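You operate a simulated robot arm through the tools that you are given. There is no shell and no other tool. Be economical: measure what you need, move in short steps, check, and stop when the job is done.

You run a simulated robot arm. Do the job below in one go: nothing can be reset, and whatever is moved stays where it is left.

Task
Wipe the crumbs out of the cutlery tray, then lay the orange spoon there and shut the drawer.
Fine: use the yellow cloth and put it back; the spoon goes in the wide cell.

Only the result counts: the job must be done as asked and must still hold three seconds after the hand-in. Knocking over, shifting, dropping, spilling or breaking anything else fails it. Flat cloth is picked up by pressing the open fingertips on it (5 to 10 N) and closing them slowly along it; thin cloth reads only 2 to 8 mm in the jaws.

Robot
A 7-joint arm with a two-finger parallel gripper, fixed in place. Base frame: the origin is at the foot of the arm, x ahead of it, y to its left, z up. Units: m, degrees, N and s.
Its first joint turns from -115.0 to 115.0 degrees. Payload 3.91 kg.
The tool frame sits at the grasp point between the pads (the TCP): z along the fingers, y along the line on which they close. The tips reach 0.03 m beyond it. Largest opening 0.11 m; finger width 0.02, thickness 0.01; the body of the gripper, 0.048 by 0.112 m, starts 0.055 m behind the TCP.
Orientation is told as [roll, pitch, yaw] about the base's x, y, z axes, in that order, counted from this pose: with the fingers straight down and closing along the base's y, the tool's x points along the base's -x, its y along +y and its z along -z.

Tools
- The arm moves only by the tool play_rows. Its argument "commands" is one flat list of numbers, 7 for each row, row after row: the turn, a rotation vector about the tool's x, y, z in degrees, then the shift along the tool's x, y, z in m, then the finger opening in m, from 0 to 0.11. In form: [wx, wy, wz, tx, ty, tz, jaw, wx, wy, wz, tx, ty, tz, jaw, ...]. A call has 1 to 8 rows; each row is the pose to reach, as a shift and turn from the pose commanded when the call began, along the tool's axes at that moment. Each row takes 0.2 s and may step no farther than 0.05 m and 8.6 degrees from the row before; otherwise, or with a gripper value out of range, the whole call is refused. A pose out of reach is approached as far as the arm can. The call stops where the force on the tool passes 40 N (or 10 N more than at its start, if that is more) or the arm is blocked; 0.2 s more then pass. The fingers move at their own pace (about 0.108 m/s each) and stop on an object; they squeeze with about 34 N. The grip force told is the motor's: it shows also when the fingers shut on nothing. Time passes only in rows, and 0.2 s behind the last, so rows that repeat a pose let the fingers close. The reply holds the time, the measured pose of the TCP, the force on the tool along the base axes, the opening and the grip force, in the units named above and with some noise, and new pictures: "pictures" is both (left out), scene, wrist or none.
- Cameras (640 x 400 px; columns grow to the right, rows downward): "scene" is fixed at [0.0491, 0.6504, 1.3366]; the picture's right is [-0.59, -0.81, 0.00], its down [-0.44, 0.32, -0.84] and it looks along [0.68, -0.49, -0.54] (base axes); focal length 325 px, centre (320, 200). "wrist" rides on the gripper at [-0.036, 0, -0.057] in the tool frame; the picture's right is [0.00, -1.00, 0.00], its down [0.97, 0.00, -0.24] and it looks along [0.24, 0.00, 0.97] (tool axes); focal length 218 px, centre (320, 200). There is no depth. A picture from a camera that has moved, and an enlarged one, comes with that camera's place and axes in the base frame and with its lens.
- raise_lower(by): slides the trunk up (or, below 0, down) by that many m; the arm rides with it, the base frame stays. It gives what a move gives, with no picture.
- enlarge(camera, box): a new picture of the part [left, top, right, bottom] of that camera's present view, enlarged. The clock stands still meanwhile.
- job_done(): hands the job in; it is judged then, once.

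Work in short steps. Places have to be worked out from the pictures, the camera data and where the tool is seen: move nearer, look again, correct. Check each grasp and each placing, and mend what went wrong. You have 120 turns and 150 pictures in all, those below and enlarged ones among them. Open the gripper and draw the arm clear of the work before you hand the job in, unless the task says otherwise; then end with one line.

The tools are called after "Request:" by a JSON object that holds its "method" and its "body". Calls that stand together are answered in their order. play_rows: Moves the arm, as the interface text tells. Its arguments: {"type":"object","properties":{"commands":{"type":"array","items":{"type":"number"}},"pictures":{"type":"string","enum":["both","scene","wrist","none"]}},"required":["commands"]} The other tools are called the same way: raise_lower (by) slides the trunk up or down; enlarge (camera, box) takes an enlarged picture of a part of a camera's view; job_done () hands the job in.

At the start:

```text
time_s: 0.0
ee_pos: [0.5223, 0.1485, 1.1614]
tcp_rot: [0.0, 0.0, -0.1]
ft_force: [0.7, -0.4, 0.4]
finger_gap: 0.11
grasp_force: 0.0
trunk travel left (down, up): [-0.825, 0.165]
```

scene: 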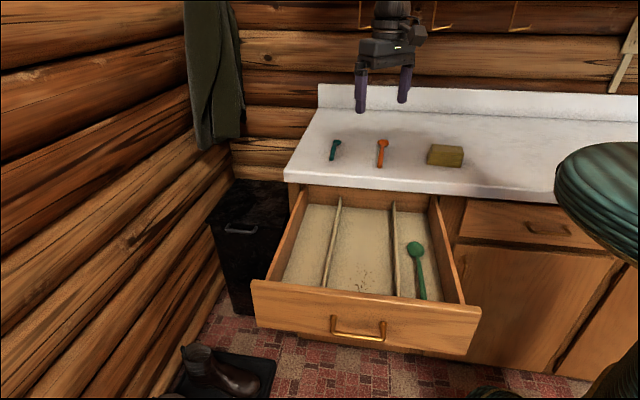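
wrist: 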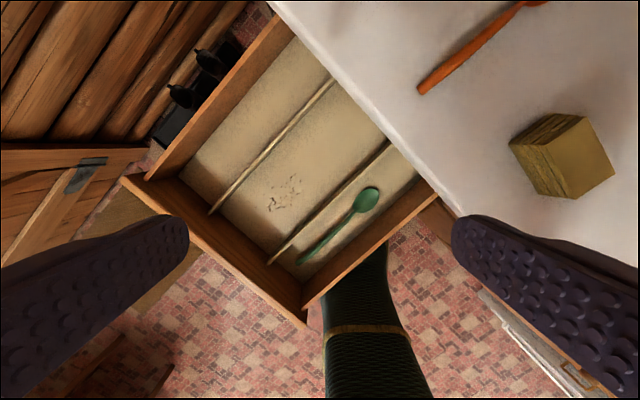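

I'll look closer at the tray, the counter items and the cloth before moving.

Request:
{"method": "enlarge", "body": {"camera": "scene", "box": [240, 170, 500, 370]}}

Request:
{"method": "enlarge", "body": {"camera": "scene", "box": [300, 110, 500, 210]}}

Request:
{"method": "enlarge", "body": {"camera": "wrist", "box": [120, 0, 640, 325]}}

```text
2.00 times, centred on (370, 270) of scene
camera zoom: at [0.0491, 0.6504, 1.3366], right [-0.59, -0.81, 0.0], down [-0.44, 0.32, -0.84], along [0.68, -0.49, -0.54], focal length 651 px, centre (220, 60)
```

zoom: 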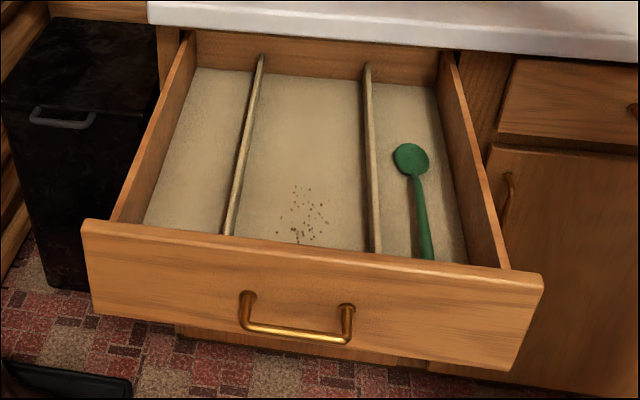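

```text
3.20 times, centred on (400, 160) of scene
camera zoom: at [0.0491, 0.6504, 1.3366], right [-0.59, -0.81, 0.0], down [-0.44, 0.32, -0.84], along [0.68, -0.49, -0.54], focal length 1041 px, centre (64, 328)
```

zoom: 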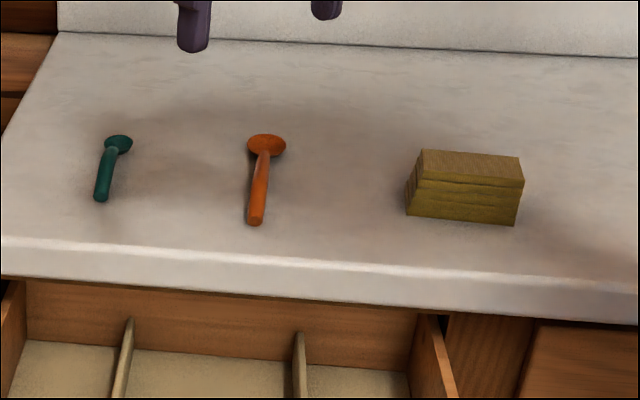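

```text
1.23 times, centred on (380, 162) of wrist
camera zoom: at [0.5596, 0.1497, 1.2177], right [0.0, -1.0, 0.0], down [-0.97, 0.0, 0.24], along [-0.24, 0.0, -0.97], focal length 269 px, centre (246, 246)
```

zoom: 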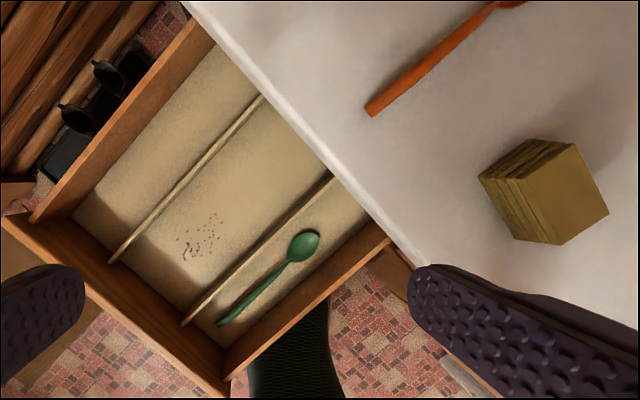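

The cloth is a folded stack about 9 × 6 × 3.5 cm, near (0.547, -0.160). The crumbs are in the wide middle cell near (0.46, 0.23), with the floor at z≈0.735. I'll move above the cloth with the fingers closing across its short side and look again.

Request:
{"method": "play_rows", "body": {"commands": [0, 0, -5.86, -0.0036, -0.044, 0.005, 0.11, 0, 0, -11.7, -0.0072, -0.088, 0.01, 0.11, 0, 0, -17.6, -0.0108, -0.132, 0.015, 0.11, 0, 0, -23.4, -0.0144, -0.176, 0.02, 0.11, 0, 0, -29.3, -0.018, -0.22, 0.025, 0.11, 0, 0, -35.2, -0.0216, -0.264, 0.03, 0.11, 0, 0, -41, -0.025, -0.308, 0.035, 0.11, 0, 0, -41, -0.025, -0.308, 0.035, 0.11]}}

```text
time_s: 1.8
ee_pos: [0.5471, -0.1594, 1.1253]
tcp_rot: [0.1, 0.0, 41.2]
ft_force: [0.1, -0.4, 0.4]
finger_gap: 0.1101
grasp_force: 0.0
trunk travel left (down, up): [-0.825, 0.165]
camera wrist: at [0.5742, -0.135, 1.1815], right [0.66, -0.75, 0.0], down [-0.73, -0.64, 0.24], along [-0.18, -0.16, -0.97], focal length 218 px, centre (320, 200)
```

scene: 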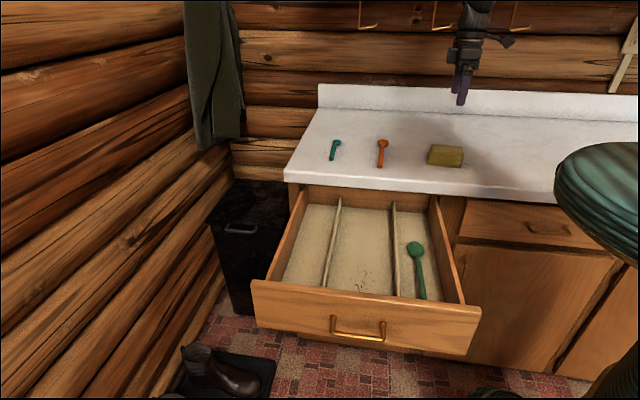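
wrist: 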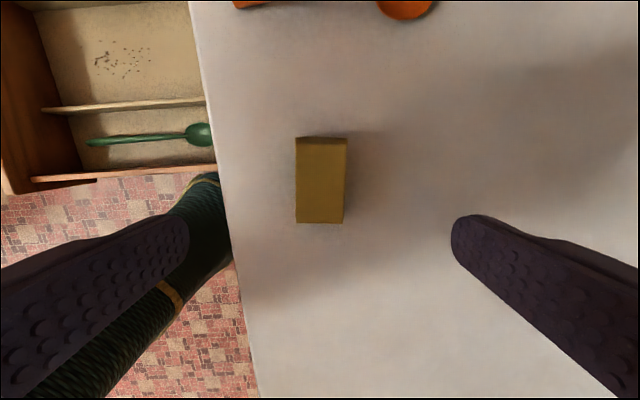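

The cloth is centred at about (0.5445, -0.1615) and lines up with the fingers. I'll shift 3 mm and descend around it with the tips staying about 1 cm above the counter.

Request:
{"method": "play_rows", "body": {"commands": [0, 0, 0, 0.0033, 0, 0.04, 0.11, 0, 0, 0, 0.0033, 0, 0.08, 0.11, 0, 0, 0, 0.0033, 0, 0.12, 0.11, 0, 0, 0, 0.0033, 0, 0.15, 0.11, 0, 0, 0, 0.0033, 0, 0.177, 0.11, 0, 0, 0, 0.0033, 0, 0.177, 0.11]}}

```text
time_s: 3.2
ee_pos: [0.5455, -0.1622, 0.9492]
tcp_rot: [0.0, 0.1, 40.9]
ft_force: [0.2, -0.2, 0.6]
finger_gap: 0.11
grasp_force: 0.0
trunk travel left (down, up): [-0.825, 0.165]
camera wrist: at [0.5728, -0.1378, 1.0054], right [0.66, -0.75, 0.0], down [-0.73, -0.64, 0.24], along [-0.18, -0.16, -0.97], focal length 218 px, centre (320, 200)
```

scene: 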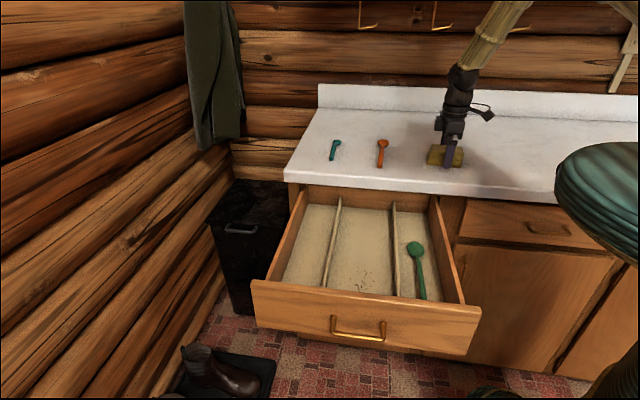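
wrist: 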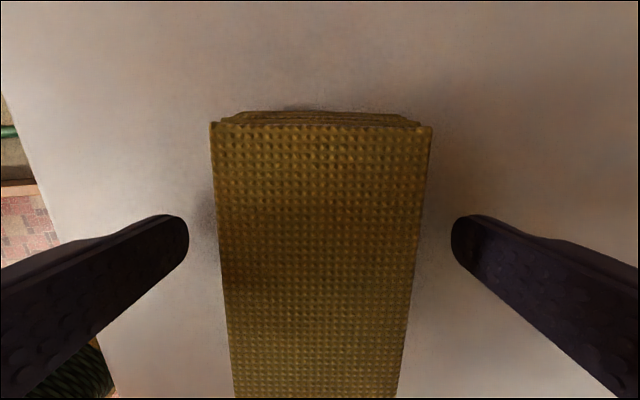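

The cloth is centred between the fingers, so I close on it.

Request:
{"method": "play_rows", "body": {"commands": [0, 0, 0, 0, 0, 0, 0.08, 0, 0, 0, 0, 0, 0, 0.06, 0, 0, 0, 0, 0, 0, 0.045, 0, 0, 0, 0, 0, 0, 0.03, 0, 0, 0, 0, 0, 0, 0.03], "pictures": "wrist"}}

```text
time_s: 4.4
ee_pos: [0.5456, -0.1622, 0.949]
tcp_rot: [0.0, 0.0, 41.0]
ft_force: [0.0, -0.1, -0.4]
finger_gap: 0.0616
grasp_force: 34.1
trunk travel left (down, up): [-0.825, 0.165]
camera wrist: at [0.5731, -0.1377, 1.0055], right [0.66, -0.75, 0.0], down [-0.73, -0.64, 0.24], along [-0.18, -0.16, -0.97], focal length 218 px, centre (320, 200)
```

wrist: 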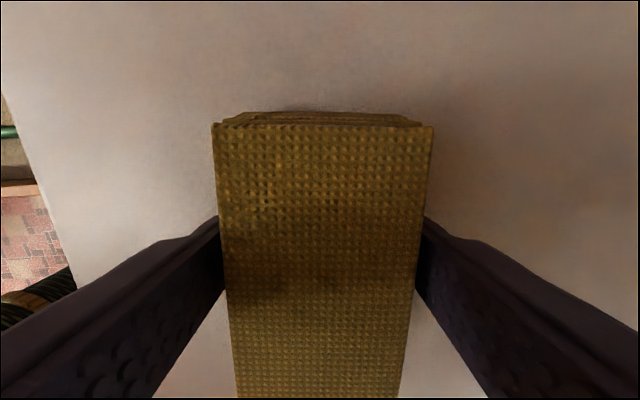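

The grip holds at 61.6 mm. I'll lift the cloth straight up and then carry it toward the drawer.

Request:
{"method": "play_rows", "body": {"commands": [0, 0, 0, 0, 0, -0.04, 0.03, 0, 0, 0, 0, 0, -0.08, 0.03, 0, 0, 0, 0, 0, -0.11, 0.03, 0, 0, 0, -0.019, 0.035, -0.11, 0.03, 0, 0, 0, -0.038, 0.07, -0.11, 0.03, 0, 0, 0, -0.058, 0.105, -0.11, 0.03, 0, 0, 0, -0.077, 0.14, -0.11, 0.03, 0, 0, 0, -0.096, 0.175, -0.11, 0.03], "pictures": "none"}}

Request:
{"method": "play_rows", "body": {"commands": [0, 0, -1, -0.019, 0.035, 0, 0.03, 0, 0, -2, -0.038, 0.07, 0, 0.03, 0, 0, -3, -0.058, 0.105, 0, 0.03, 0, 0, -4, -0.077, 0.14, 0, 0.03, 0, 0, -5, -0.096, 0.175, 0, 0.03, 0, 0, -5, -0.096, 0.175, 0, 0.03]}}

```text
time_s: 6.2
ee_pos: [0.5023, 0.0355, 1.0601]
tcp_rot: [0.0, 0.0, 40.9]
ft_force: [-0.4, 0.0, -0.9]
finger_gap: 0.0613
grasp_force: 33.9
trunk travel left (down, up): [-0.825, 0.165]
```

```text
time_s: 7.6
ee_pos: [0.4609, 0.227, 1.0581]
tcp_rot: [0.0, 0.0, 46.0]
ft_force: [0.4, 0.0, -0.6]
finger_gap: 0.0613
grasp_force: 34.4
trunk travel left (down, up): [-0.825, 0.165]
camera wrist: at [0.4863, 0.2542, 1.1151], right [0.72, -0.69, 0.0], down [-0.67, -0.7, 0.24], along [-0.17, -0.17, -0.97], focal length 218 px, centre (320, 200)
```

scene: 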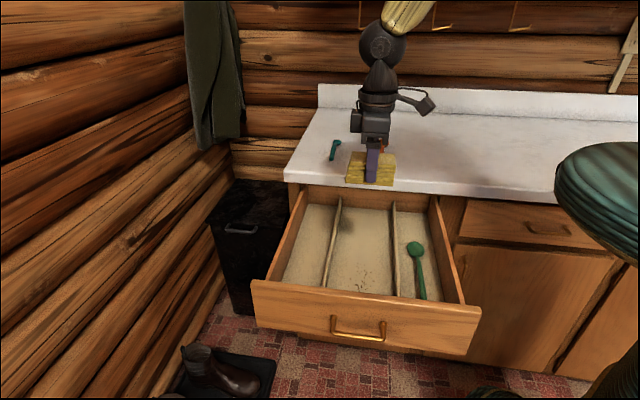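
wrist: 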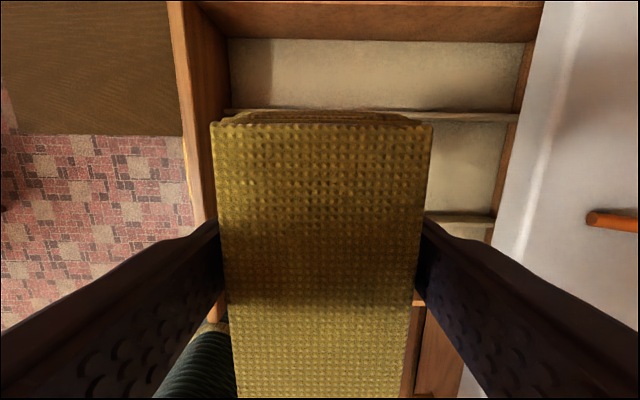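

The cloth is centred over the wide cell with the crumbs below it. I'll descend to about 2.5 cm above the floor and check.

Request:
{"method": "play_rows", "body": {"commands": [0, 0, 0, 0, 0, 0.045, 0.03, 0, 0, 0, 0, 0, 0.09, 0.03, 0, 0, 0, 0, 0, 0.135, 0.03, 0, 0, 0, 0, 0, 0.18, 0.03, 0, 0, 0, 0, 0, 0.22, 0.03, 0, 0, 0, 0, 0, 0.25, 0.03, 0, 0, 0, 0, 0, 0.25, 0.03]}}

```text
time_s: 9.2
ee_pos: [0.461, 0.2287, 0.8075]
tcp_rot: [0.1, 0.0, 46.0]
ft_force: [0.4, -1.2, -0.6]
finger_gap: 0.0611
grasp_force: 33.9
trunk travel left (down, up): [-0.825, 0.165]
camera wrist: at [0.4863, 0.2551, 0.8649], right [0.72, -0.69, 0.0], down [-0.67, -0.7, 0.24], along [-0.17, -0.17, -0.97], focal length 218 px, centre (320, 200)
```

scene: 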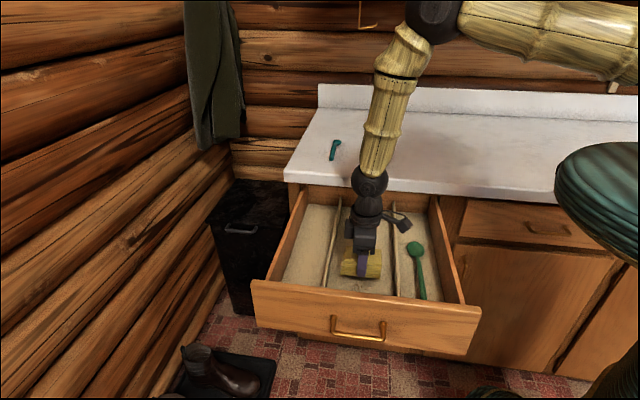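
wrist: 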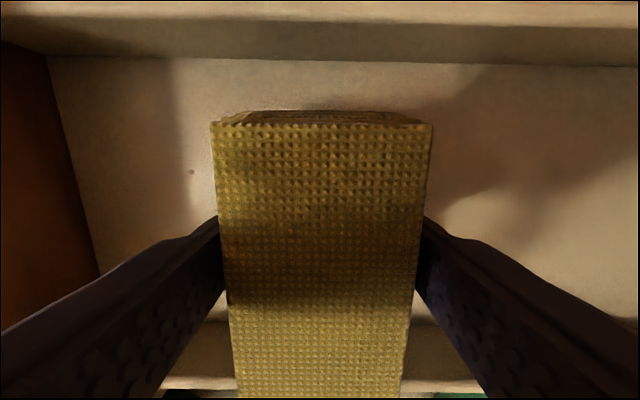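

There is good clearance to both dividers. I'll lower in small steps until contact.

Request:
{"method": "play_rows", "body": {"commands": [0, 0, 0, 0, 0, 0.01, 0.03, 0, 0, 0, 0, 0, 0.018, 0.03, 0, 0, 0, 0, 0, 0.024, 0.03, 0, 0, 0, 0, 0, 0.027, 0.03], "pictures": "none"}}

```text
time_s: 10.2
ee_pos: [0.4591, 0.2289, 0.7822]
tcp_rot: [0.0, 0.0, 46.1]
ft_force: [0.8, -0.9, -1.0]
finger_gap: 0.0613
grasp_force: 33.9
trunk travel left (down, up): [-0.825, 0.165]
```

Request:
{"method": "play_rows", "body": {"commands": [0, 0, 0, 0, 0, 0.003, 0.03, 0, 0, 0, 0, 0, 0.006, 0.03], "pictures": "wrist"}}

```text
time_s: 10.8
ee_pos: [0.4619, 0.2297, 0.7775]
tcp_rot: [0.0, -0.2, 46.0]
ft_force: [-1.4, -0.7, 18.0]
finger_gap: 0.0613
grasp_force: 34.2
trunk travel left (down, up): [-0.825, 0.165]
camera wrist: at [0.4861, 0.2557, 0.8345], right [0.72, -0.69, 0.0], down [-0.67, -0.7, 0.24], along [-0.17, -0.17, -0.97], focal length 218 px, centre (320, 200)
```

wrist: 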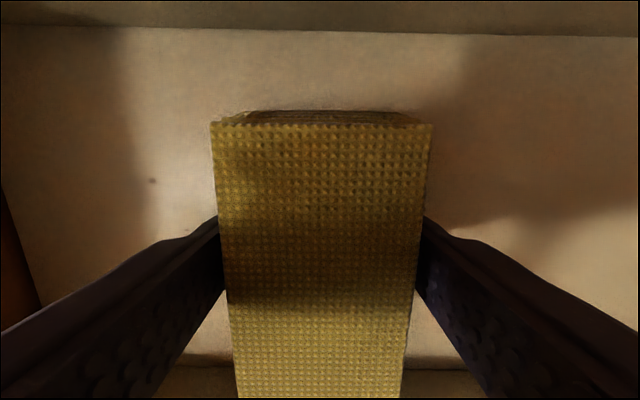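

Contact is at about 18 N. I'll ease off slightly and wipe the cloth back and forth along the cell.

Request:
{"method": "play_rows", "body": {"commands": [0, 0, 0, 0, 0, -0.001, 0.03, 0, 0, 0, 0, -0.025, -0.001, 0.03, 0, 0, 0, 0, -0.05, -0.001, 0.03, 0, 0, 0, 0, -0.065, -0.001, 0.03, 0, 0, 0, 0, -0.045, -0.001, 0.03, 0, 0, 0, 0, -0.025, -0.001, 0.03, 0, 0, 0, 0, -0.0, -0.001, 0.03], "pictures": "wrist"}}

```text
time_s: 12.4
ee_pos: [0.4592, 0.2303, 0.7785]
tcp_rot: [0.0, -0.3, 46.1]
ft_force: [-0.7, -1.4, 25.8]
finger_gap: 0.0613
grasp_force: 34.2
trunk travel left (down, up): [-0.825, 0.165]
camera wrist: at [0.4851, 0.2568, 0.8344], right [0.72, -0.69, 0.0], down [-0.67, -0.7, 0.24], along [-0.16, -0.17, -0.97], focal length 218 px, centre (320, 200)
```

wrist: 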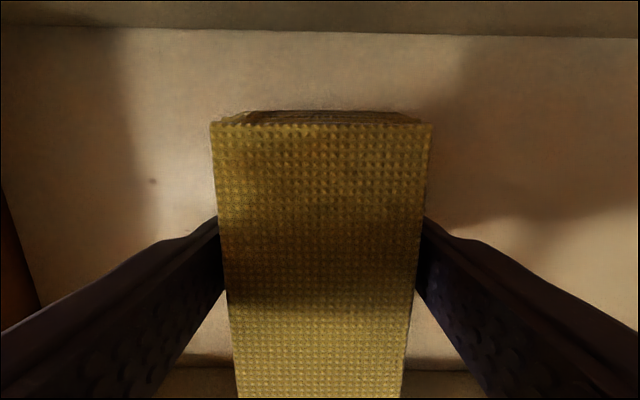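

Force is 26 N, so I ease off a bit more and sweep toward the front over the remaining crumbs.

Request:
{"method": "play_rows", "body": {"commands": [0, 0, 0, 0, 0, -0.0015, 0.03, 0, 0, 0, 0, 0.02, -0.0015, 0.03, 0, 0, 0, 0, 0.04, -0.0015, 0.03, 0, 0, 0, 0, 0.06, -0.0015, 0.03, 0, 0, 0, 0, 0.08, -0.0015, 0.03, 0, 0, 0, 0, 0.06, -0.0015, 0.03, 0, 0, 0, 0, 0.04, -0.0015, 0.03, 0, 0, 0, 0, 0.02, -0.0015, 0.03], "pictures": "wrist"}}

```text
time_s: 14.2
ee_pos: [0.4467, 0.2429, 0.7788]
tcp_rot: [0.1, 0.0, 46.0]
ft_force: [0.7, -1.1, 0.1]
finger_gap: 0.0612
grasp_force: 34.0
trunk travel left (down, up): [-0.825, 0.165]
camera wrist: at [0.4721, 0.2697, 0.8345], right [0.72, -0.69, 0.0], down [-0.67, -0.7, 0.24], along [-0.17, -0.17, -0.97], focal length 218 px, centre (320, 200)
```

wrist: 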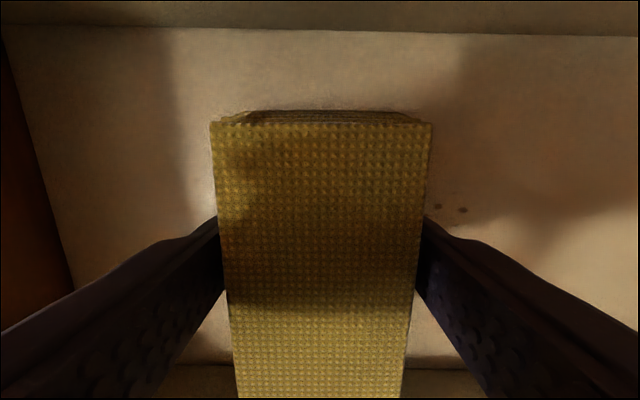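

Contact is lost, and a couple of crumbs show on the back side. I'll press down about 2 mm again and repeat the sweep.

Request:
{"method": "play_rows", "body": {"commands": [0, 0, 0, 0, 0, 0.0015, 0.03, 0, 0, 0, 0, -0.02, 0.0015, 0.03, 0, 0, 0, 0, -0.04, 0.0015, 0.03, 0, 0, 0, 0, -0.06, 0.0015, 0.03, 0, 0, 0, 0, -0.08, 0.0015, 0.03, 0, 0, 0, 0, -0.09, 0.0015, 0.03], "pictures": "wrist"}}

Request:
{"method": "play_rows", "body": {"commands": [0, 0, 0, 0, 0.02, 0, 0.03, 0, 0, 0, 0, 0.04, 0, 0.03, 0, 0, 0, 0, 0.06, 0, 0.03, 0, 0, 0, 0, 0.08, 0, 0.03, 0, 0, 0, 0, 0.1, 0, 0.03, 0, 0, 0, 0, 0.12, 0, 0.03, 0, 0, 0, 0, 0.14, 0, 0.03, 0, 0, 0, 0, 0.15, 0, 0.03], "pictures": "wrist"}}

```text
time_s: 15.6
ee_pos: [0.5109, 0.1793, 0.7776]
tcp_rot: [0.0, 0.0, 45.8]
ft_force: [-1.9, -1.9, 7.5]
finger_gap: 0.0614
grasp_force: 33.8
trunk travel left (down, up): [-0.825, 0.165]
camera wrist: at [0.5366, 0.2062, 0.8343], right [0.72, -0.69, 0.0], down [-0.67, -0.7, 0.24], along [-0.17, -0.17, -0.97], focal length 218 px, centre (320, 200)
```

wrist: 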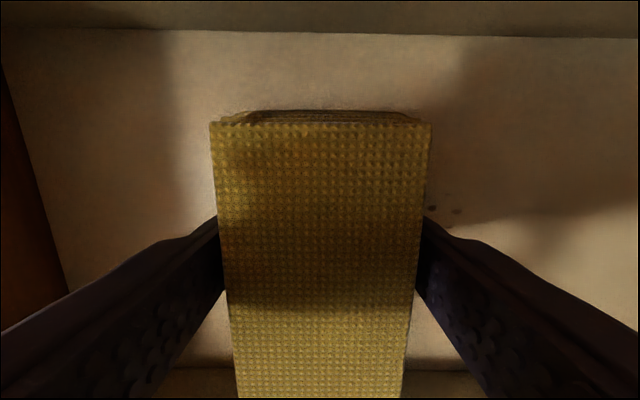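

```text
time_s: 17.4
ee_pos: [0.4034, 0.2835, 0.778]
tcp_rot: [0.0, 0.0, 45.9]
ft_force: [2.5, -1.7, 6.0]
finger_gap: 0.0612
grasp_force: 34.5
trunk travel left (down, up): [-0.825, 0.165]
camera wrist: at [0.4282, 0.3104, 0.8343], right [0.72, -0.69, 0.0], down [-0.67, -0.7, 0.24], along [-0.17, -0.17, -0.97], focal length 218 px, centre (320, 200)
```

wrist: 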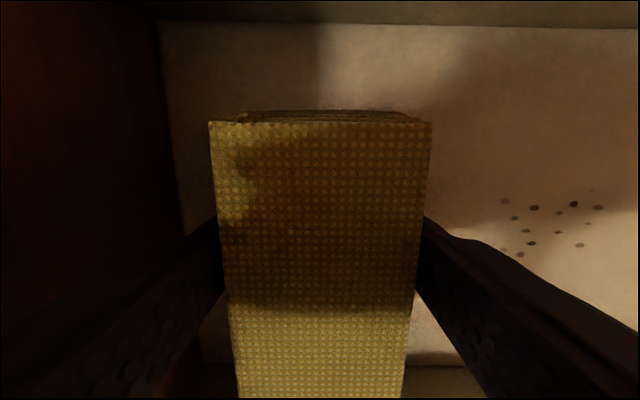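

The wrist pictures suggest the cloth's friction slid the drawer along with it. I'll check with the scene camera.

Request:
{"method": "play_rows", "body": {"commands": [0, 0, 0, 0, 0, -0.04, 0.03, 0, 0, 0, 0, 0, -0.08, 0.03, 0, 0, 0, 0, 0, -0.12, 0.03, 0, 0, 0, -0.04, 0, -0.13, 0.03]}}

Request:
{"method": "enlarge", "body": {"camera": "scene", "box": [240, 170, 500, 370]}}

```text
time_s: 18.4
ee_pos: [0.4307, 0.3138, 0.9082]
tcp_rot: [0.0, 0.1, 46.1]
ft_force: [0.4, 0.9, 0.2]
finger_gap: 0.0614
grasp_force: 34.2
trunk travel left (down, up): [-0.825, 0.165]
camera wrist: at [0.4573, 0.3409, 0.9649], right [0.72, -0.69, 0.0], down [-0.67, -0.7, 0.24], along [-0.17, -0.17, -0.97], focal length 218 px, centre (320, 200)
```

scene: 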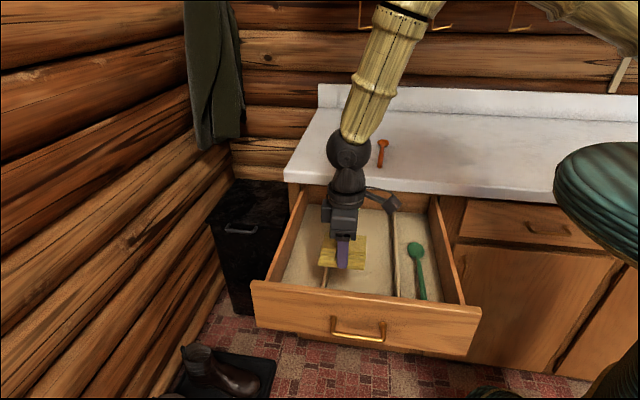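
wrist: 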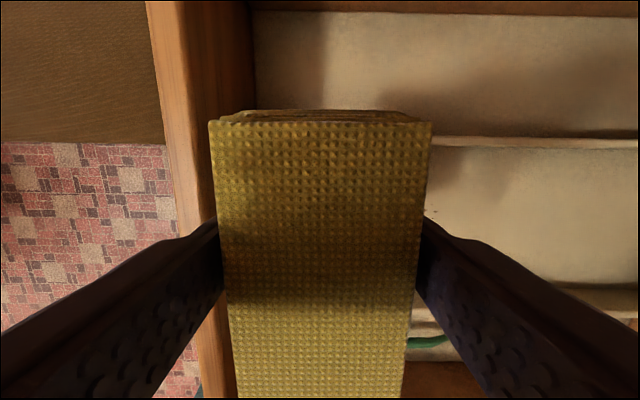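

```text
2.00 times, centred on (370, 270) of scene
camera zoom: at [0.0491, 0.6504, 1.3366], right [-0.59, -0.81, 0.0], down [-0.44, 0.32, -0.84], along [0.68, -0.49, -0.54], focal length 651 px, centre (220, 60)
```

zoom: 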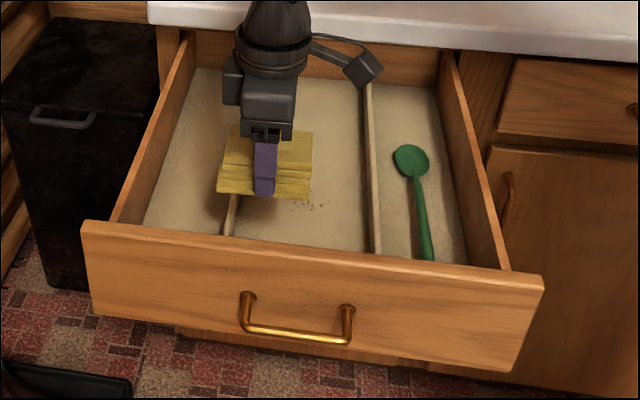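

The drawer is back at its open stop, so from here I'll only wipe outward, where the stop holds it. First I'll raise the cloth clear to see the remaining crumbs.

Request:
{"method": "play_rows", "body": {"commands": [0, 0, 0, 0, -0.04, -0.03, 0.03, 0, 0, 0, 0, -0.08, -0.06, 0.03, 0, 0, 0, 0, -0.12, -0.09, 0.03, 0, 0, 0, 0, -0.15, -0.12, 0.03], "pictures": "none"}}

Request:
{"method": "enlarge", "body": {"camera": "scene", "box": [310, 200, 420, 310]}}

```text
time_s: 19.4
ee_pos: [0.5388, 0.2085, 1.029]
tcp_rot: [0.2, 0.0, 46.1]
ft_force: [-0.9, -0.1, 0.1]
finger_gap: 0.061
grasp_force: 34.2
trunk travel left (down, up): [-0.825, 0.165]
```

```text
3.64 times, centred on (365, 255) of scene
camera zoom: at [0.0491, 0.6504, 1.3366], right [-0.59, -0.81, 0.0], down [-0.44, 0.32, -0.84], along [0.68, -0.49, -0.54], focal length 1183 px, centre (156, 0)
```

zoom: 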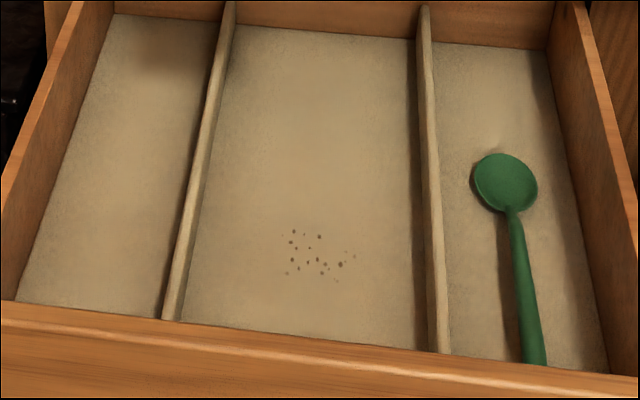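

The remaining crumbs lie toward the back of the wiped strip, around (0.45–0.50, 0.19–0.235). I'll set down behind them and press lightly.

Request:
{"method": "play_rows", "body": {"commands": [0, 0, 0, 0.025, -0.0125, 0.03, 0.03, 0, 0, 0, 0.049, -0.0225, 0.06, 0.03, 0, 0, 0, 0.049, -0.0225, 0.105, 0.03, 0, 0, 0, 0.049, -0.0225, 0.15, 0.03, 0, 0, 0, 0.049, -0.0225, 0.19, 0.03, 0, 0, 0, 0.049, -0.0225, 0.225, 0.03, 0, 0, 0, 0.049, -0.0225, 0.243, 0.03, 0, 0, 0, 0.049, -0.0225, 0.247, 0.03], "pictures": "wrist"}}

```text
time_s: 21.2
ee_pos: [0.5196, 0.1589, 0.7813]
tcp_rot: [0.1, -0.1, 46.1]
ft_force: [-0.8, 0.2, -1.4]
finger_gap: 0.0615
grasp_force: 34.0
trunk travel left (down, up): [-0.825, 0.165]
camera wrist: at [0.5465, 0.1852, 0.8366], right [0.72, -0.69, 0.0], down [-0.67, -0.7, 0.24], along [-0.17, -0.17, -0.97], focal length 218 px, centre (320, 200)
```

wrist: 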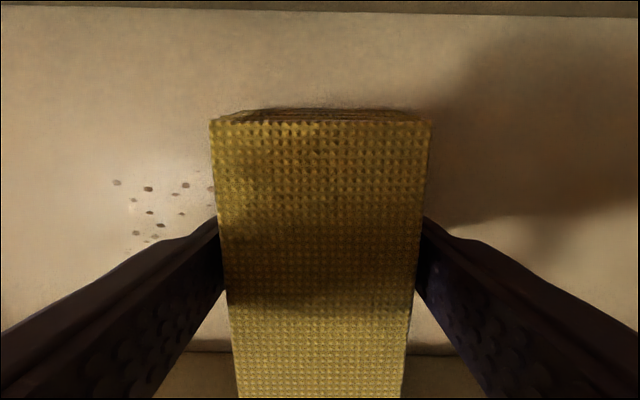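

The crumbs sit just ahead of the cloth. I'll lower 3.5 mm to touch.

Request:
{"method": "play_rows", "body": {"commands": [0, 0, 0, 0, 0, 0.002, 0.03, 0, 0, 0, 0, 0, 0.0035, 0.03], "pictures": "none"}}

```text
time_s: 21.8
ee_pos: [0.5216, 0.1577, 0.7776]
tcp_rot: [0.1, -0.1, 46.0]
ft_force: [-0.9, 0.1, 13.3]
finger_gap: 0.0614
grasp_force: 34.2
trunk travel left (down, up): [-0.825, 0.165]
```

Pressure is 13 N. I'll sweep outward about 16 cm against the drawer's open stop.

Request:
{"method": "play_rows", "body": {"commands": [0, 0, 0, 0, 0.02, 0, 0.03, 0, 0, 0, 0, 0.04, 0, 0.03, 0, 0, 0, 0, 0.06, 0, 0.03, 0, 0, 0, 0, 0.08, 0, 0.03, 0, 0, 0, 0, 0.1, 0, 0.03, 0, 0, 0, 0, 0.12, 0, 0.03, 0, 0, 0, 0, 0.14, 0, 0.03, 0, 0, 0, 0, 0.16, 0, 0.03], "pictures": "wrist"}}

```text
time_s: 23.6
ee_pos: [0.4044, 0.27, 0.7789]
tcp_rot: [0.0, 0.0, 45.9]
ft_force: [3.6, -4.1, 17.3]
finger_gap: 0.0612
grasp_force: 34.5
trunk travel left (down, up): [-0.825, 0.165]
camera wrist: at [0.4301, 0.2958, 0.8342], right [0.72, -0.69, 0.0], down [-0.67, -0.7, 0.24], along [-0.17, -0.17, -0.97], focal length 218 px, centre (320, 200)
```

wrist: 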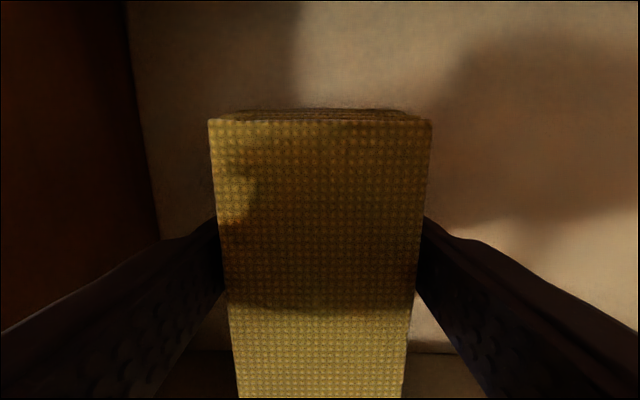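

The crumbs no longer show behind the cloth. I'll lift straight up, move back and inspect.

Request:
{"method": "play_rows", "body": {"commands": [0, 0, 0, 0, 0, -0.045, 0.03, 0, 0, 0, 0, 0, -0.09, 0.03, 0, 0, 0, 0, 0, -0.135, 0.03, 0, 0, 0, 0, -0.03, -0.17, 0.03, 0, 0, 0, 0, -0.06, -0.2, 0.03, 0, 0, 0, 0, -0.1, -0.23, 0.03, 0, 0, 0, 0, -0.14, -0.25, 0.03, 0, 0, 0, 0, -0.17, -0.26, 0.03], "pictures": "none"}}

Request:
{"method": "enlarge", "body": {"camera": "scene", "box": [310, 200, 420, 310]}}

```text
time_s: 25.4
ee_pos: [0.5289, 0.1512, 1.037]
tcp_rot: [0.1, 0.0, 46.0]
ft_force: [-0.6, -0.9, -1.0]
finger_gap: 0.0615
grasp_force: 34.5
trunk travel left (down, up): [-0.825, 0.165]
```

```text
3.64 times, centred on (365, 255) of scene
camera zoom: at [0.0491, 0.6504, 1.3366], right [-0.59, -0.81, 0.0], down [-0.44, 0.32, -0.84], along [0.68, -0.49, -0.54], focal length 1183 px, centre (156, 0)
```

zoom: 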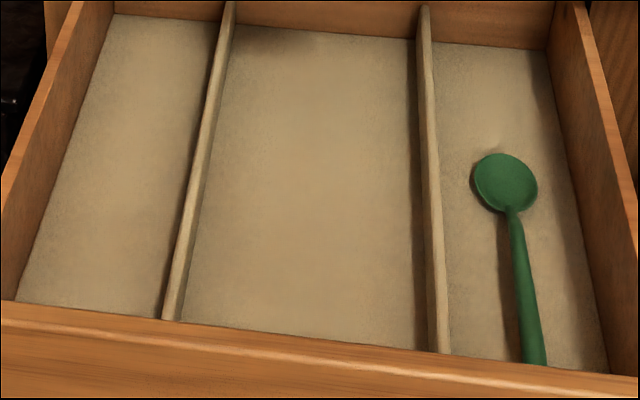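

The tray is clean. I'll carry the cloth back above its original spot.

Request:
{"method": "play_rows", "body": {"commands": [0, 0, 0.7, 0.0305, -0.0328, -0.01, 0.03, 0, 0, 1.4, 0.0611, -0.0656, -0.01, 0.03, 0, 0, 2.1, 0.0916, -0.0984, -0.01, 0.03, 0, 0, 2.9, 0.1222, -0.1313, -0.01, 0.03, 0, 0, 3.6, 0.1527, -0.1641, -0.01, 0.03, 0, 0, 4.3, 0.1833, -0.1969, -0.01, 0.03, 0, 0, 5, 0.2138, -0.2297, -0.01, 0.03, 0, 0, 5, 0.2138, -0.2297, -0.01, 0.03], "pictures": "none"}}

```text
time_s: 27.2
ee_pos: [0.5453, -0.1592, 1.0457]
tcp_rot: [0.0, 0.1, 41.5]
ft_force: [0.2, 0.5, -0.5]
finger_gap: 0.0613
grasp_force: 33.8
trunk travel left (down, up): [-0.825, 0.165]
```

I'm over the spot, so I lower to just above the recorded release height.

Request:
{"method": "play_rows", "body": {"commands": [0, 0, 0.3, 0.0015, -0.0015, 0.04, 0.03, 0, 0, 0.3, 0.0015, -0.0015, 0.075, 0.03, 0, 0, 0.3, 0.0015, -0.0015, 0.09, 0.03, 0, 0, 0.3, 0.0015, -0.0015, 0.094, 0.03], "pictures": "wrist"}}

```text
time_s: 28.2
ee_pos: [0.5449, -0.164, 0.9529]
tcp_rot: [0.0, 0.0, 40.8]
ft_force: [0.1, -0.2, -0.2]
finger_gap: 0.0616
grasp_force: 33.8
trunk travel left (down, up): [-0.825, 0.165]
camera wrist: at [0.5728, -0.1398, 1.009], right [0.65, -0.76, 0.0], down [-0.74, -0.63, 0.24], along [-0.18, -0.16, -0.97], focal length 218 px, centre (320, 200)
```

wrist: 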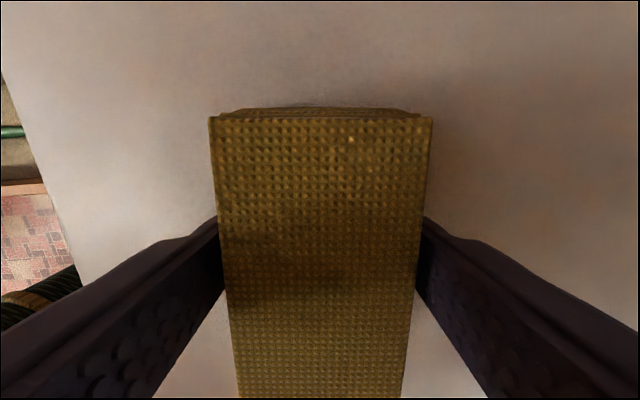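

Request:
{"method": "play_rows", "body": {"commands": [0, 0, 0, 0, 0, 0.002, 0.03, 0, 0, 0, 0, 0, 0.004, 0.03], "pictures": "none"}}

```text
time_s: 28.8
ee_pos: [0.5437, -0.1638, 0.9485]
tcp_rot: [0.1, 0.1, 40.8]
ft_force: [-1.6, 0.6, 0.4]
finger_gap: 0.0612
grasp_force: 33.9
trunk travel left (down, up): [-0.825, 0.165]
```

There's no contact yet, so I'll lower a little more.

Request:
{"method": "play_rows", "body": {"commands": [0, 0, 0, 0, 0, 0.001, 0.03, 0, 0, 0, 0, 0, 0.002, 0.03], "pictures": "none"}}

```text
time_s: 29.4
ee_pos: [0.5444, -0.164, 0.948]
tcp_rot: [-0.1, -0.1, 40.7]
ft_force: [-2.8, 0.2, 17.2]
finger_gap: 0.0615
grasp_force: 34.3
trunk travel left (down, up): [-0.825, 0.165]
```

The cloth is touching the counter. I'll ease up 1 mm, open slowly and then retreat upward.

Request:
{"method": "play_rows", "body": {"commands": [0, 0, 0, 0, 0, -0.001, 0.03, 0, 0, 0, 0, 0, -0.001, 0.07, 0, 0, 0, 0, 0, -0.001, 0.11, 0, 0, 0, 0, 0, -0.001, 0.11, 0, 0, 0, 0, 0, -0.04, 0.11, 0, 0, 0, 0, 0, -0.085, 0.11, 0, 0, 0, 0, 0, -0.13, 0.11, 0, 0, 0, 0, 0, -0.17, 0.11]}}

```text
time_s: 31.2
ee_pos: [0.5437, -0.1645, 1.1172]
tcp_rot: [0.0, 0.1, 40.6]
ft_force: [-0.4, 0.5, -0.4]
finger_gap: 0.1098
grasp_force: 0.0
trunk travel left (down, up): [-0.825, 0.165]
camera wrist: at [0.5719, -0.1401, 1.174], right [0.65, -0.76, 0.0], down [-0.74, -0.63, 0.24], along [-0.18, -0.16, -0.97], focal length 218 px, centre (320, 200)
```

scene: 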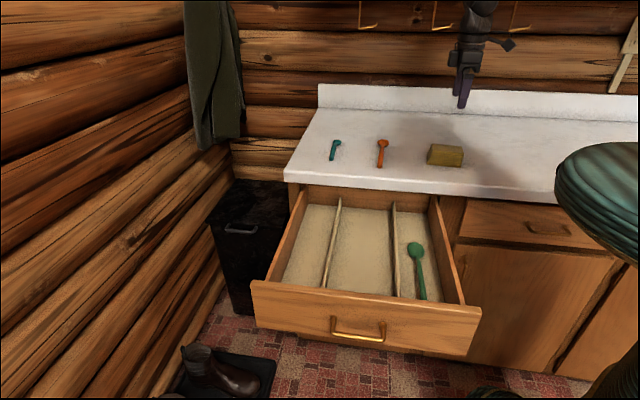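
wrist: 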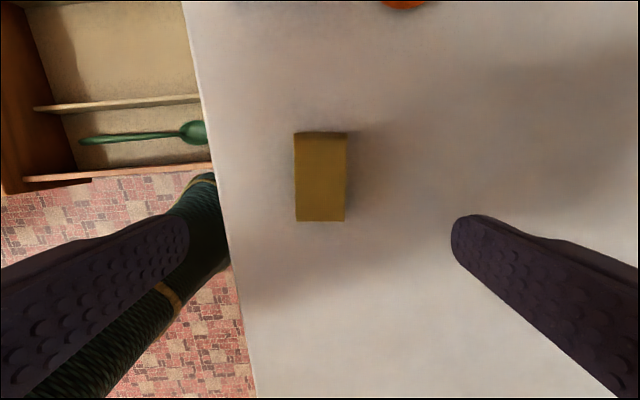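

The cloth is back in its place. Next is the orange spoon, with its handle centre near (0.68, -0.04). I'll move over it and turn the gripper so it closes across the handle.

Request:
{"method": "play_rows", "body": {"commands": [0, 0, 8.5, -0.023, 0.001, 0, 0.11, 0, 0, 17, -0.046, 0.002, 0, 0.11, 0, 0, 25.5, -0.069, 0.003, 0, 0.11, 0, 0, 34, -0.092, 0.003, 0, 0.11, 0, 0, 42.5, -0.115, 0.004, 0, 0.11, 0, 0, 51, -0.138, 0.005, 0, 0.11, 0, 0, 59.5, -0.161, 0.006, 0, 0.11, 0, 0, 68, -0.184, 0.006, 0, 0.11], "pictures": "none"}}

Request:
{"method": "play_rows", "body": {"commands": [0, 0, 8.3, 0, 0, 0, 0.11, 0, 0, 16.6, 0, 0, 0, 0.11, 0, 0, 16.6, 0, 0, 0, 0.11], "pictures": "both"}}

```text
time_s: 33.0
ee_pos: [0.6802, -0.038, 1.1167]
tcp_rot: [0.0, 0.1, -27.3]
ft_force: [0.1, 0.6, -0.2]
finger_gap: 0.1098
grasp_force: 0.1
trunk travel left (down, up): [-0.825, 0.165]
```

```text
time_s: 33.8
ee_pos: [0.6809, -0.039, 1.1151]
tcp_rot: [-0.1, 0.0, -44.0]
ft_force: [0.0, -0.6, -0.3]
finger_gap: 0.11
grasp_force: 0.0
trunk travel left (down, up): [-0.825, 0.165]
camera wrist: at [0.7073, -0.0636, 1.1727], right [-0.69, -0.72, 0.0], down [-0.7, 0.67, 0.24], along [-0.17, 0.17, -0.97], focal length 218 px, centre (320, 200)
```

scene: 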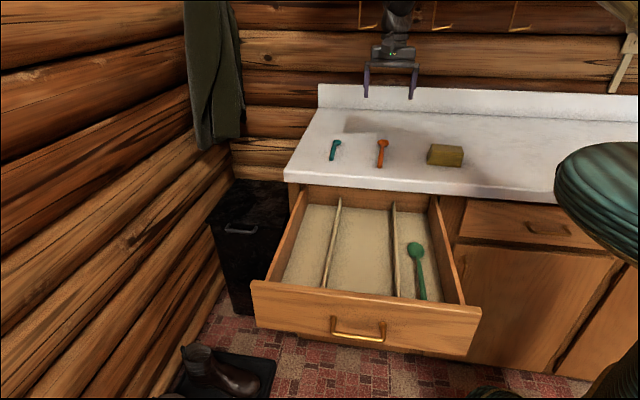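
wrist: 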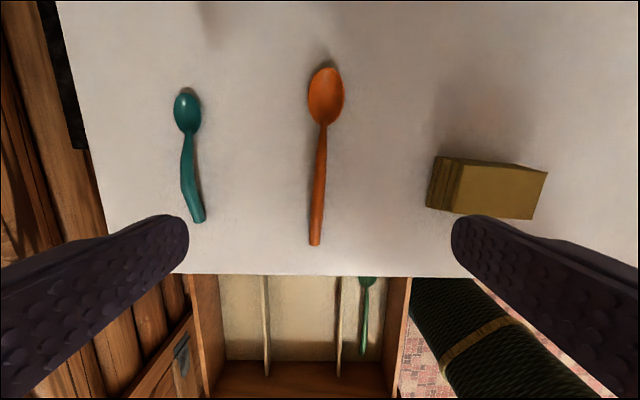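

The spoon is straight below and tilted about 3° relative to the gripper. I'll rotate, shift 2 cm toward the bowl for balance and descend with a 6 cm opening.

Request:
{"method": "play_rows", "body": {"commands": [0, 0, 3, -0.01, 0, 0.03, 0.06, 0, 0, 3, -0.02, 0, 0.06, 0.06, 0, 0, 3, -0.02, 0, 0.1, 0.06, 0, 0, 3, -0.02, 0, 0.13, 0.06, 0, 0, 3, -0.02, 0, 0.13, 0.06], "pictures": "wrist"}}

```text
time_s: 35.0
ee_pos: [0.6958, -0.053, 0.9855]
tcp_rot: [0.0, 0.0, -46.8]
ft_force: [0.2, 0.5, -0.2]
finger_gap: 0.06
grasp_force: 0.1
trunk travel left (down, up): [-0.825, 0.165]
camera wrist: at [0.7202, -0.0782, 1.0427], right [-0.73, -0.68, 0.0], down [-0.66, 0.71, 0.24], along [-0.16, 0.18, -0.97], focal length 218 px, centre (320, 200)
```

wrist: 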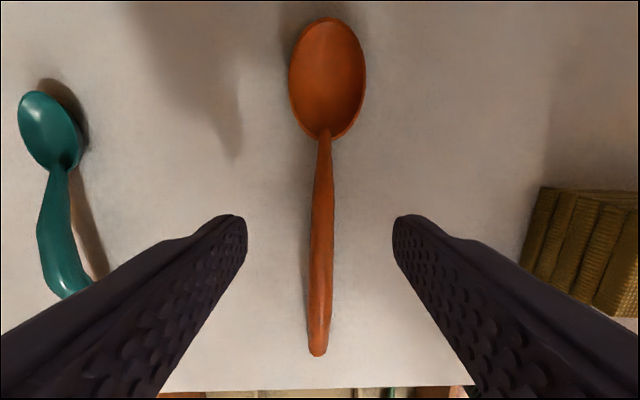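

Aligned. I'll lower to the handle.

Request:
{"method": "play_rows", "body": {"commands": [0, 0, 0, 0, 0, 0.025, 0.06, 0, 0, 0, 0, 0, 0.038, 0.06, 0, 0, 0, 0, 0, 0.0425, 0.06, 0, 0, 0, 0, 0, 0.0425, 0.06], "pictures": "wrist"}}

```text
time_s: 36.0
ee_pos: [0.6949, -0.0534, 0.945]
tcp_rot: [0.1, 0.1, -46.9]
ft_force: [0.0, -0.5, 0.6]
finger_gap: 0.0598
grasp_force: 0.0
trunk travel left (down, up): [-0.825, 0.165]
camera wrist: at [0.7203, -0.0787, 1.0003], right [-0.73, -0.68, 0.0], down [-0.66, 0.71, 0.24], along [-0.16, 0.18, -0.97], focal length 218 px, centre (320, 200)
```

wrist: 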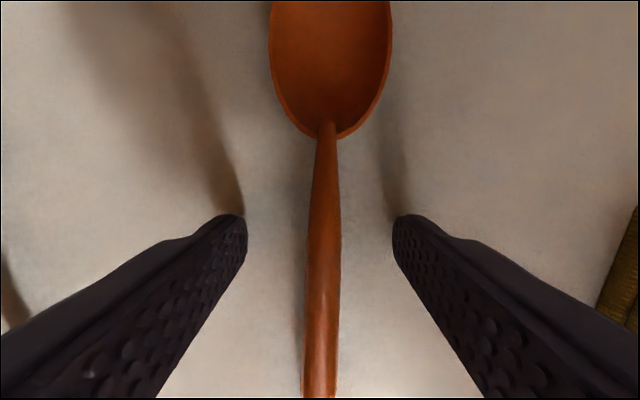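

I'll lower 2.5 mm more and close gently on the handle.

Request:
{"method": "play_rows", "body": {"commands": [0, 0, 0, 0, 0, 0.0025, 0.06, 0, 0, 0, 0, 0, 0.0025, 0.035, 0, 0, 0, 0, 0, 0.0025, 0.02, 0, 0, 0, 0, 0, 0.0025, 0.005, 0, 0, 0, 0, 0, 0.0025, 0.0, 0, 0, 0, 0, 0, 0.0025, 0.0], "pictures": "wrist"}}

```text
time_s: 37.4
ee_pos: [0.6948, -0.0528, 0.9417]
tcp_rot: [0.0, 0.0, -46.9]
ft_force: [0.3, 0.0, -0.4]
finger_gap: 0.0128
grasp_force: 34.3
trunk travel left (down, up): [-0.825, 0.165]
camera wrist: at [0.7202, -0.0785, 0.9981], right [-0.73, -0.68, 0.0], down [-0.66, 0.71, 0.24], along [-0.16, 0.18, -0.97], focal length 218 px, centre (320, 200)
```

wrist: 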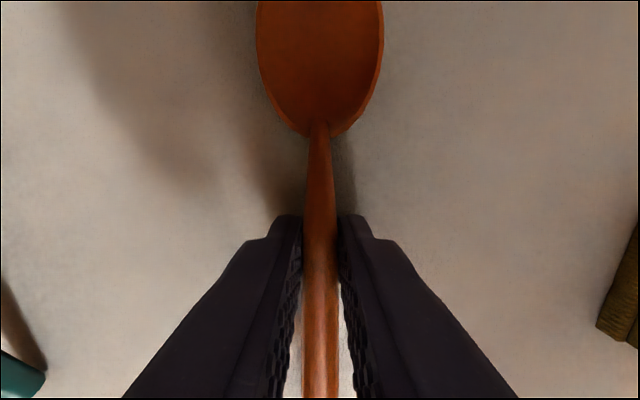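

The handle is gripped at 12.8 mm. I'll lift and check that it holds.

Request:
{"method": "play_rows", "body": {"commands": [0, 0, 0, 0, 0, -0.02, 0, 0, 0, 0, 0, 0, -0.05, 0, 0, 0, 0, 0, 0, -0.09, 0, 0, 0, 0, 0, 0, -0.13, 0, 0, 0, 0, 0, 0, -0.13, 0]}}

```text
time_s: 38.6
ee_pos: [0.6946, -0.0545, 1.0732]
tcp_rot: [0.0, 0.0, -46.8]
ft_force: [0.0, -0.5, -0.7]
finger_gap: 0.0127
grasp_force: 34.0
trunk travel left (down, up): [-0.825, 0.165]
camera wrist: at [0.7204, -0.079, 1.1284], right [-0.73, -0.68, 0.0], down [-0.66, 0.71, 0.24], along [-0.17, 0.18, -0.97], focal length 218 px, centre (320, 200)
```

scene: 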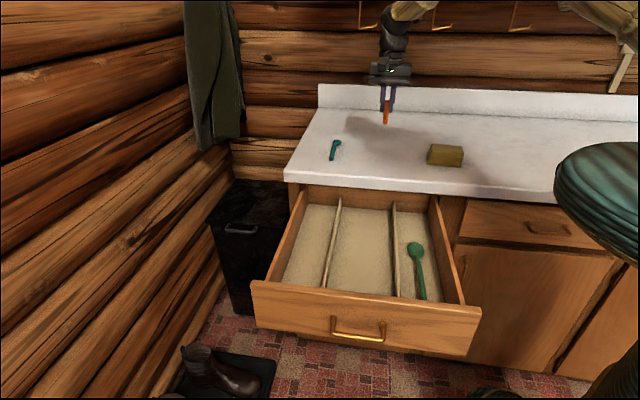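
wrist: 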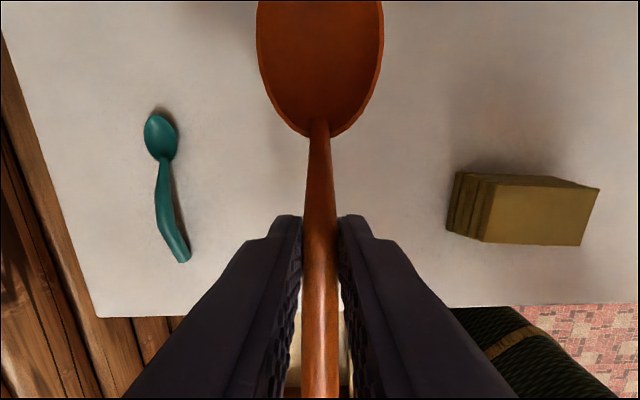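

The spoon is held firmly. I'll carry it over the wide cell's centre, around (0.468, 0.225).

Request:
{"method": "play_rows", "body": {"commands": [0, 0, -0.3, 0.045, 0.0033, 0, 0, 0, 0, -0.7, 0.09, 0.0065, 0, 0, 0, 0, -1, 0.135, 0.0098, 0, 0, 0, 0, -1.3, 0.18, 0.013, 0, 0, 0, 0, -1.7, 0.225, 0.0163, 0, 0, 0, 0, -2, 0.27, 0.0195, 0, 0, 0, 0, -2.4, 0.315, 0.0228, 0, 0, 0, 0, -2.7, 0.359, 0.026, 0, 0], "pictures": "none"}}

Request:
{"method": "play_rows", "body": {"commands": [0, 0, 0, 0, 0, 0.045, 0, 0, 0, 0, 0, 0, 0.09, 0, 0, 0, 0, 0, 0, 0.13, 0, 0, 0, 0, 0, 0, 0.16, 0, 0, 0, 0, 0, 0, 0.16, 0]}}

```text
time_s: 40.4
ee_pos: [0.4689, 0.2273, 1.071]
tcp_rot: [0.0, 0.0, -44.3]
ft_force: [0.1, 0.8, -0.8]
finger_gap: 0.0127
grasp_force: 33.9
trunk travel left (down, up): [-0.825, 0.165]
```

```text
time_s: 41.6
ee_pos: [0.4682, 0.2265, 0.9114]
tcp_rot: [0.1, 0.1, -44.1]
ft_force: [-0.3, 0.4, -0.4]
finger_gap: 0.0128
grasp_force: 33.8
trunk travel left (down, up): [-0.825, 0.165]
camera wrist: at [0.4952, 0.2025, 0.968], right [-0.7, -0.72, 0.0], down [-0.7, 0.68, 0.24], along [-0.17, 0.17, -0.97], focal length 218 px, centre (320, 200)
```

scene: 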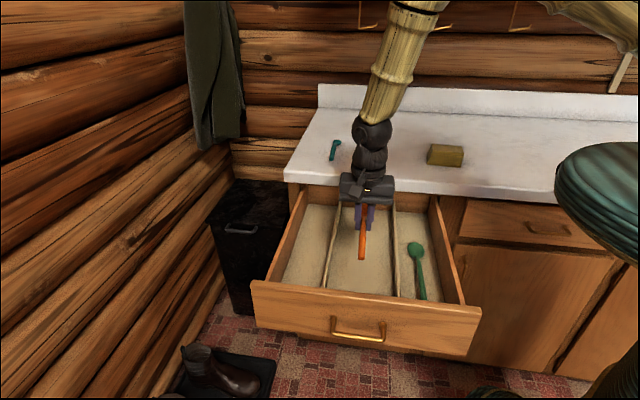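
wrist: 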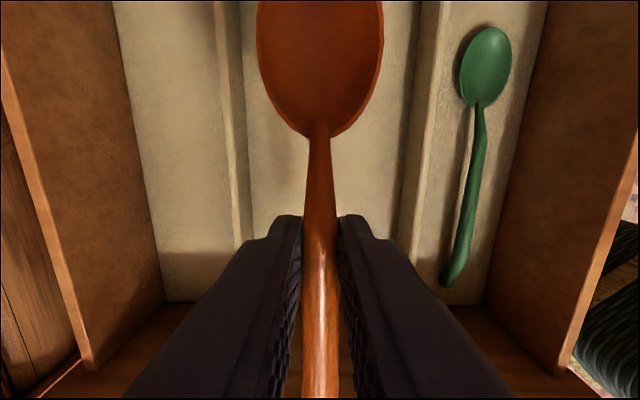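

The spoon is centred between the dividers. I'll descend to about 1 cm above the resting height.

Request:
{"method": "play_rows", "body": {"commands": [0, 0, 0, 0, -0.003, 0.04, 0, 0, 0, 0, 0, -0.003, 0.08, 0, 0, 0, 0, 0, -0.003, 0.115, 0, 0, 0, 0, 0, -0.003, 0.13, 0, 0, 0, 0, 0, -0.003, 0.135, 0], "pictures": "wrist"}}

```text
time_s: 42.8
ee_pos: [0.4664, 0.2244, 0.7765]
tcp_rot: [0.0, 0.0, -44.2]
ft_force: [0.4, -0.8, -1.3]
finger_gap: 0.0128
grasp_force: 34.2
trunk travel left (down, up): [-0.825, 0.165]
camera wrist: at [0.4926, 0.1999, 0.8325], right [-0.7, -0.72, 0.0], down [-0.7, 0.68, 0.24], along [-0.17, 0.17, -0.97], focal length 218 px, centre (320, 200)
```

wrist: 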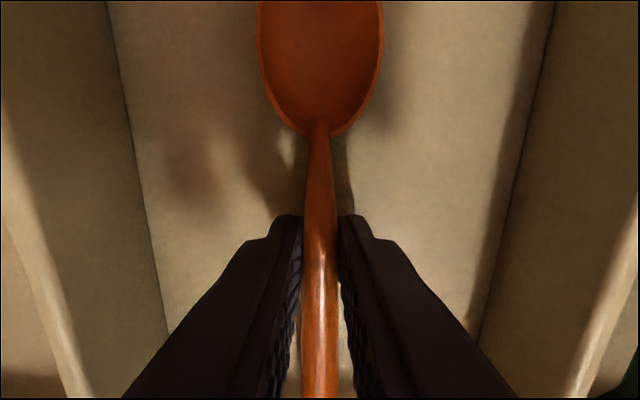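

Request:
{"method": "play_rows", "body": {"commands": [0, 0, 0, 0, 0, 0.002, 0, 0, 0, 0, 0, 0, 0.004, 0], "pictures": "none"}}

```text
time_s: 43.4
ee_pos: [0.4658, 0.2245, 0.7722]
tcp_rot: [0.0, 0.0, -44.1]
ft_force: [-0.3, 0.0, -0.9]
finger_gap: 0.0123
grasp_force: 33.8
trunk travel left (down, up): [-0.825, 0.165]
```

There's still no contact, so I'll go down in 1 mm steps.

Request:
{"method": "play_rows", "body": {"commands": [0, 0, 0, 0, 0, 0.001, 0, 0, 0, 0, 0, 0, 0.0015, 0], "pictures": "none"}}

```text
time_s: 44.0
ee_pos: [0.4668, 0.2243, 0.7708]
tcp_rot: [0.0, 0.0, -44.1]
ft_force: [0.5, 0.5, 0.3]
finger_gap: 0.0127
grasp_force: 34.4
trunk travel left (down, up): [-0.825, 0.165]
```

Request:
{"method": "play_rows", "body": {"commands": [0, 0, 0, 0, 0, 0.001, 0, 0, 0, 0, 0, 0, 0.002, 0], "pictures": "none"}}

```text
time_s: 44.6
ee_pos: [0.4658, 0.2234, 0.7709]
tcp_rot: [0.0, -0.1, -44.1]
ft_force: [-0.9, 0.5, 12.1]
finger_gap: 0.0125
grasp_force: 33.9
trunk travel left (down, up): [-0.825, 0.165]
```

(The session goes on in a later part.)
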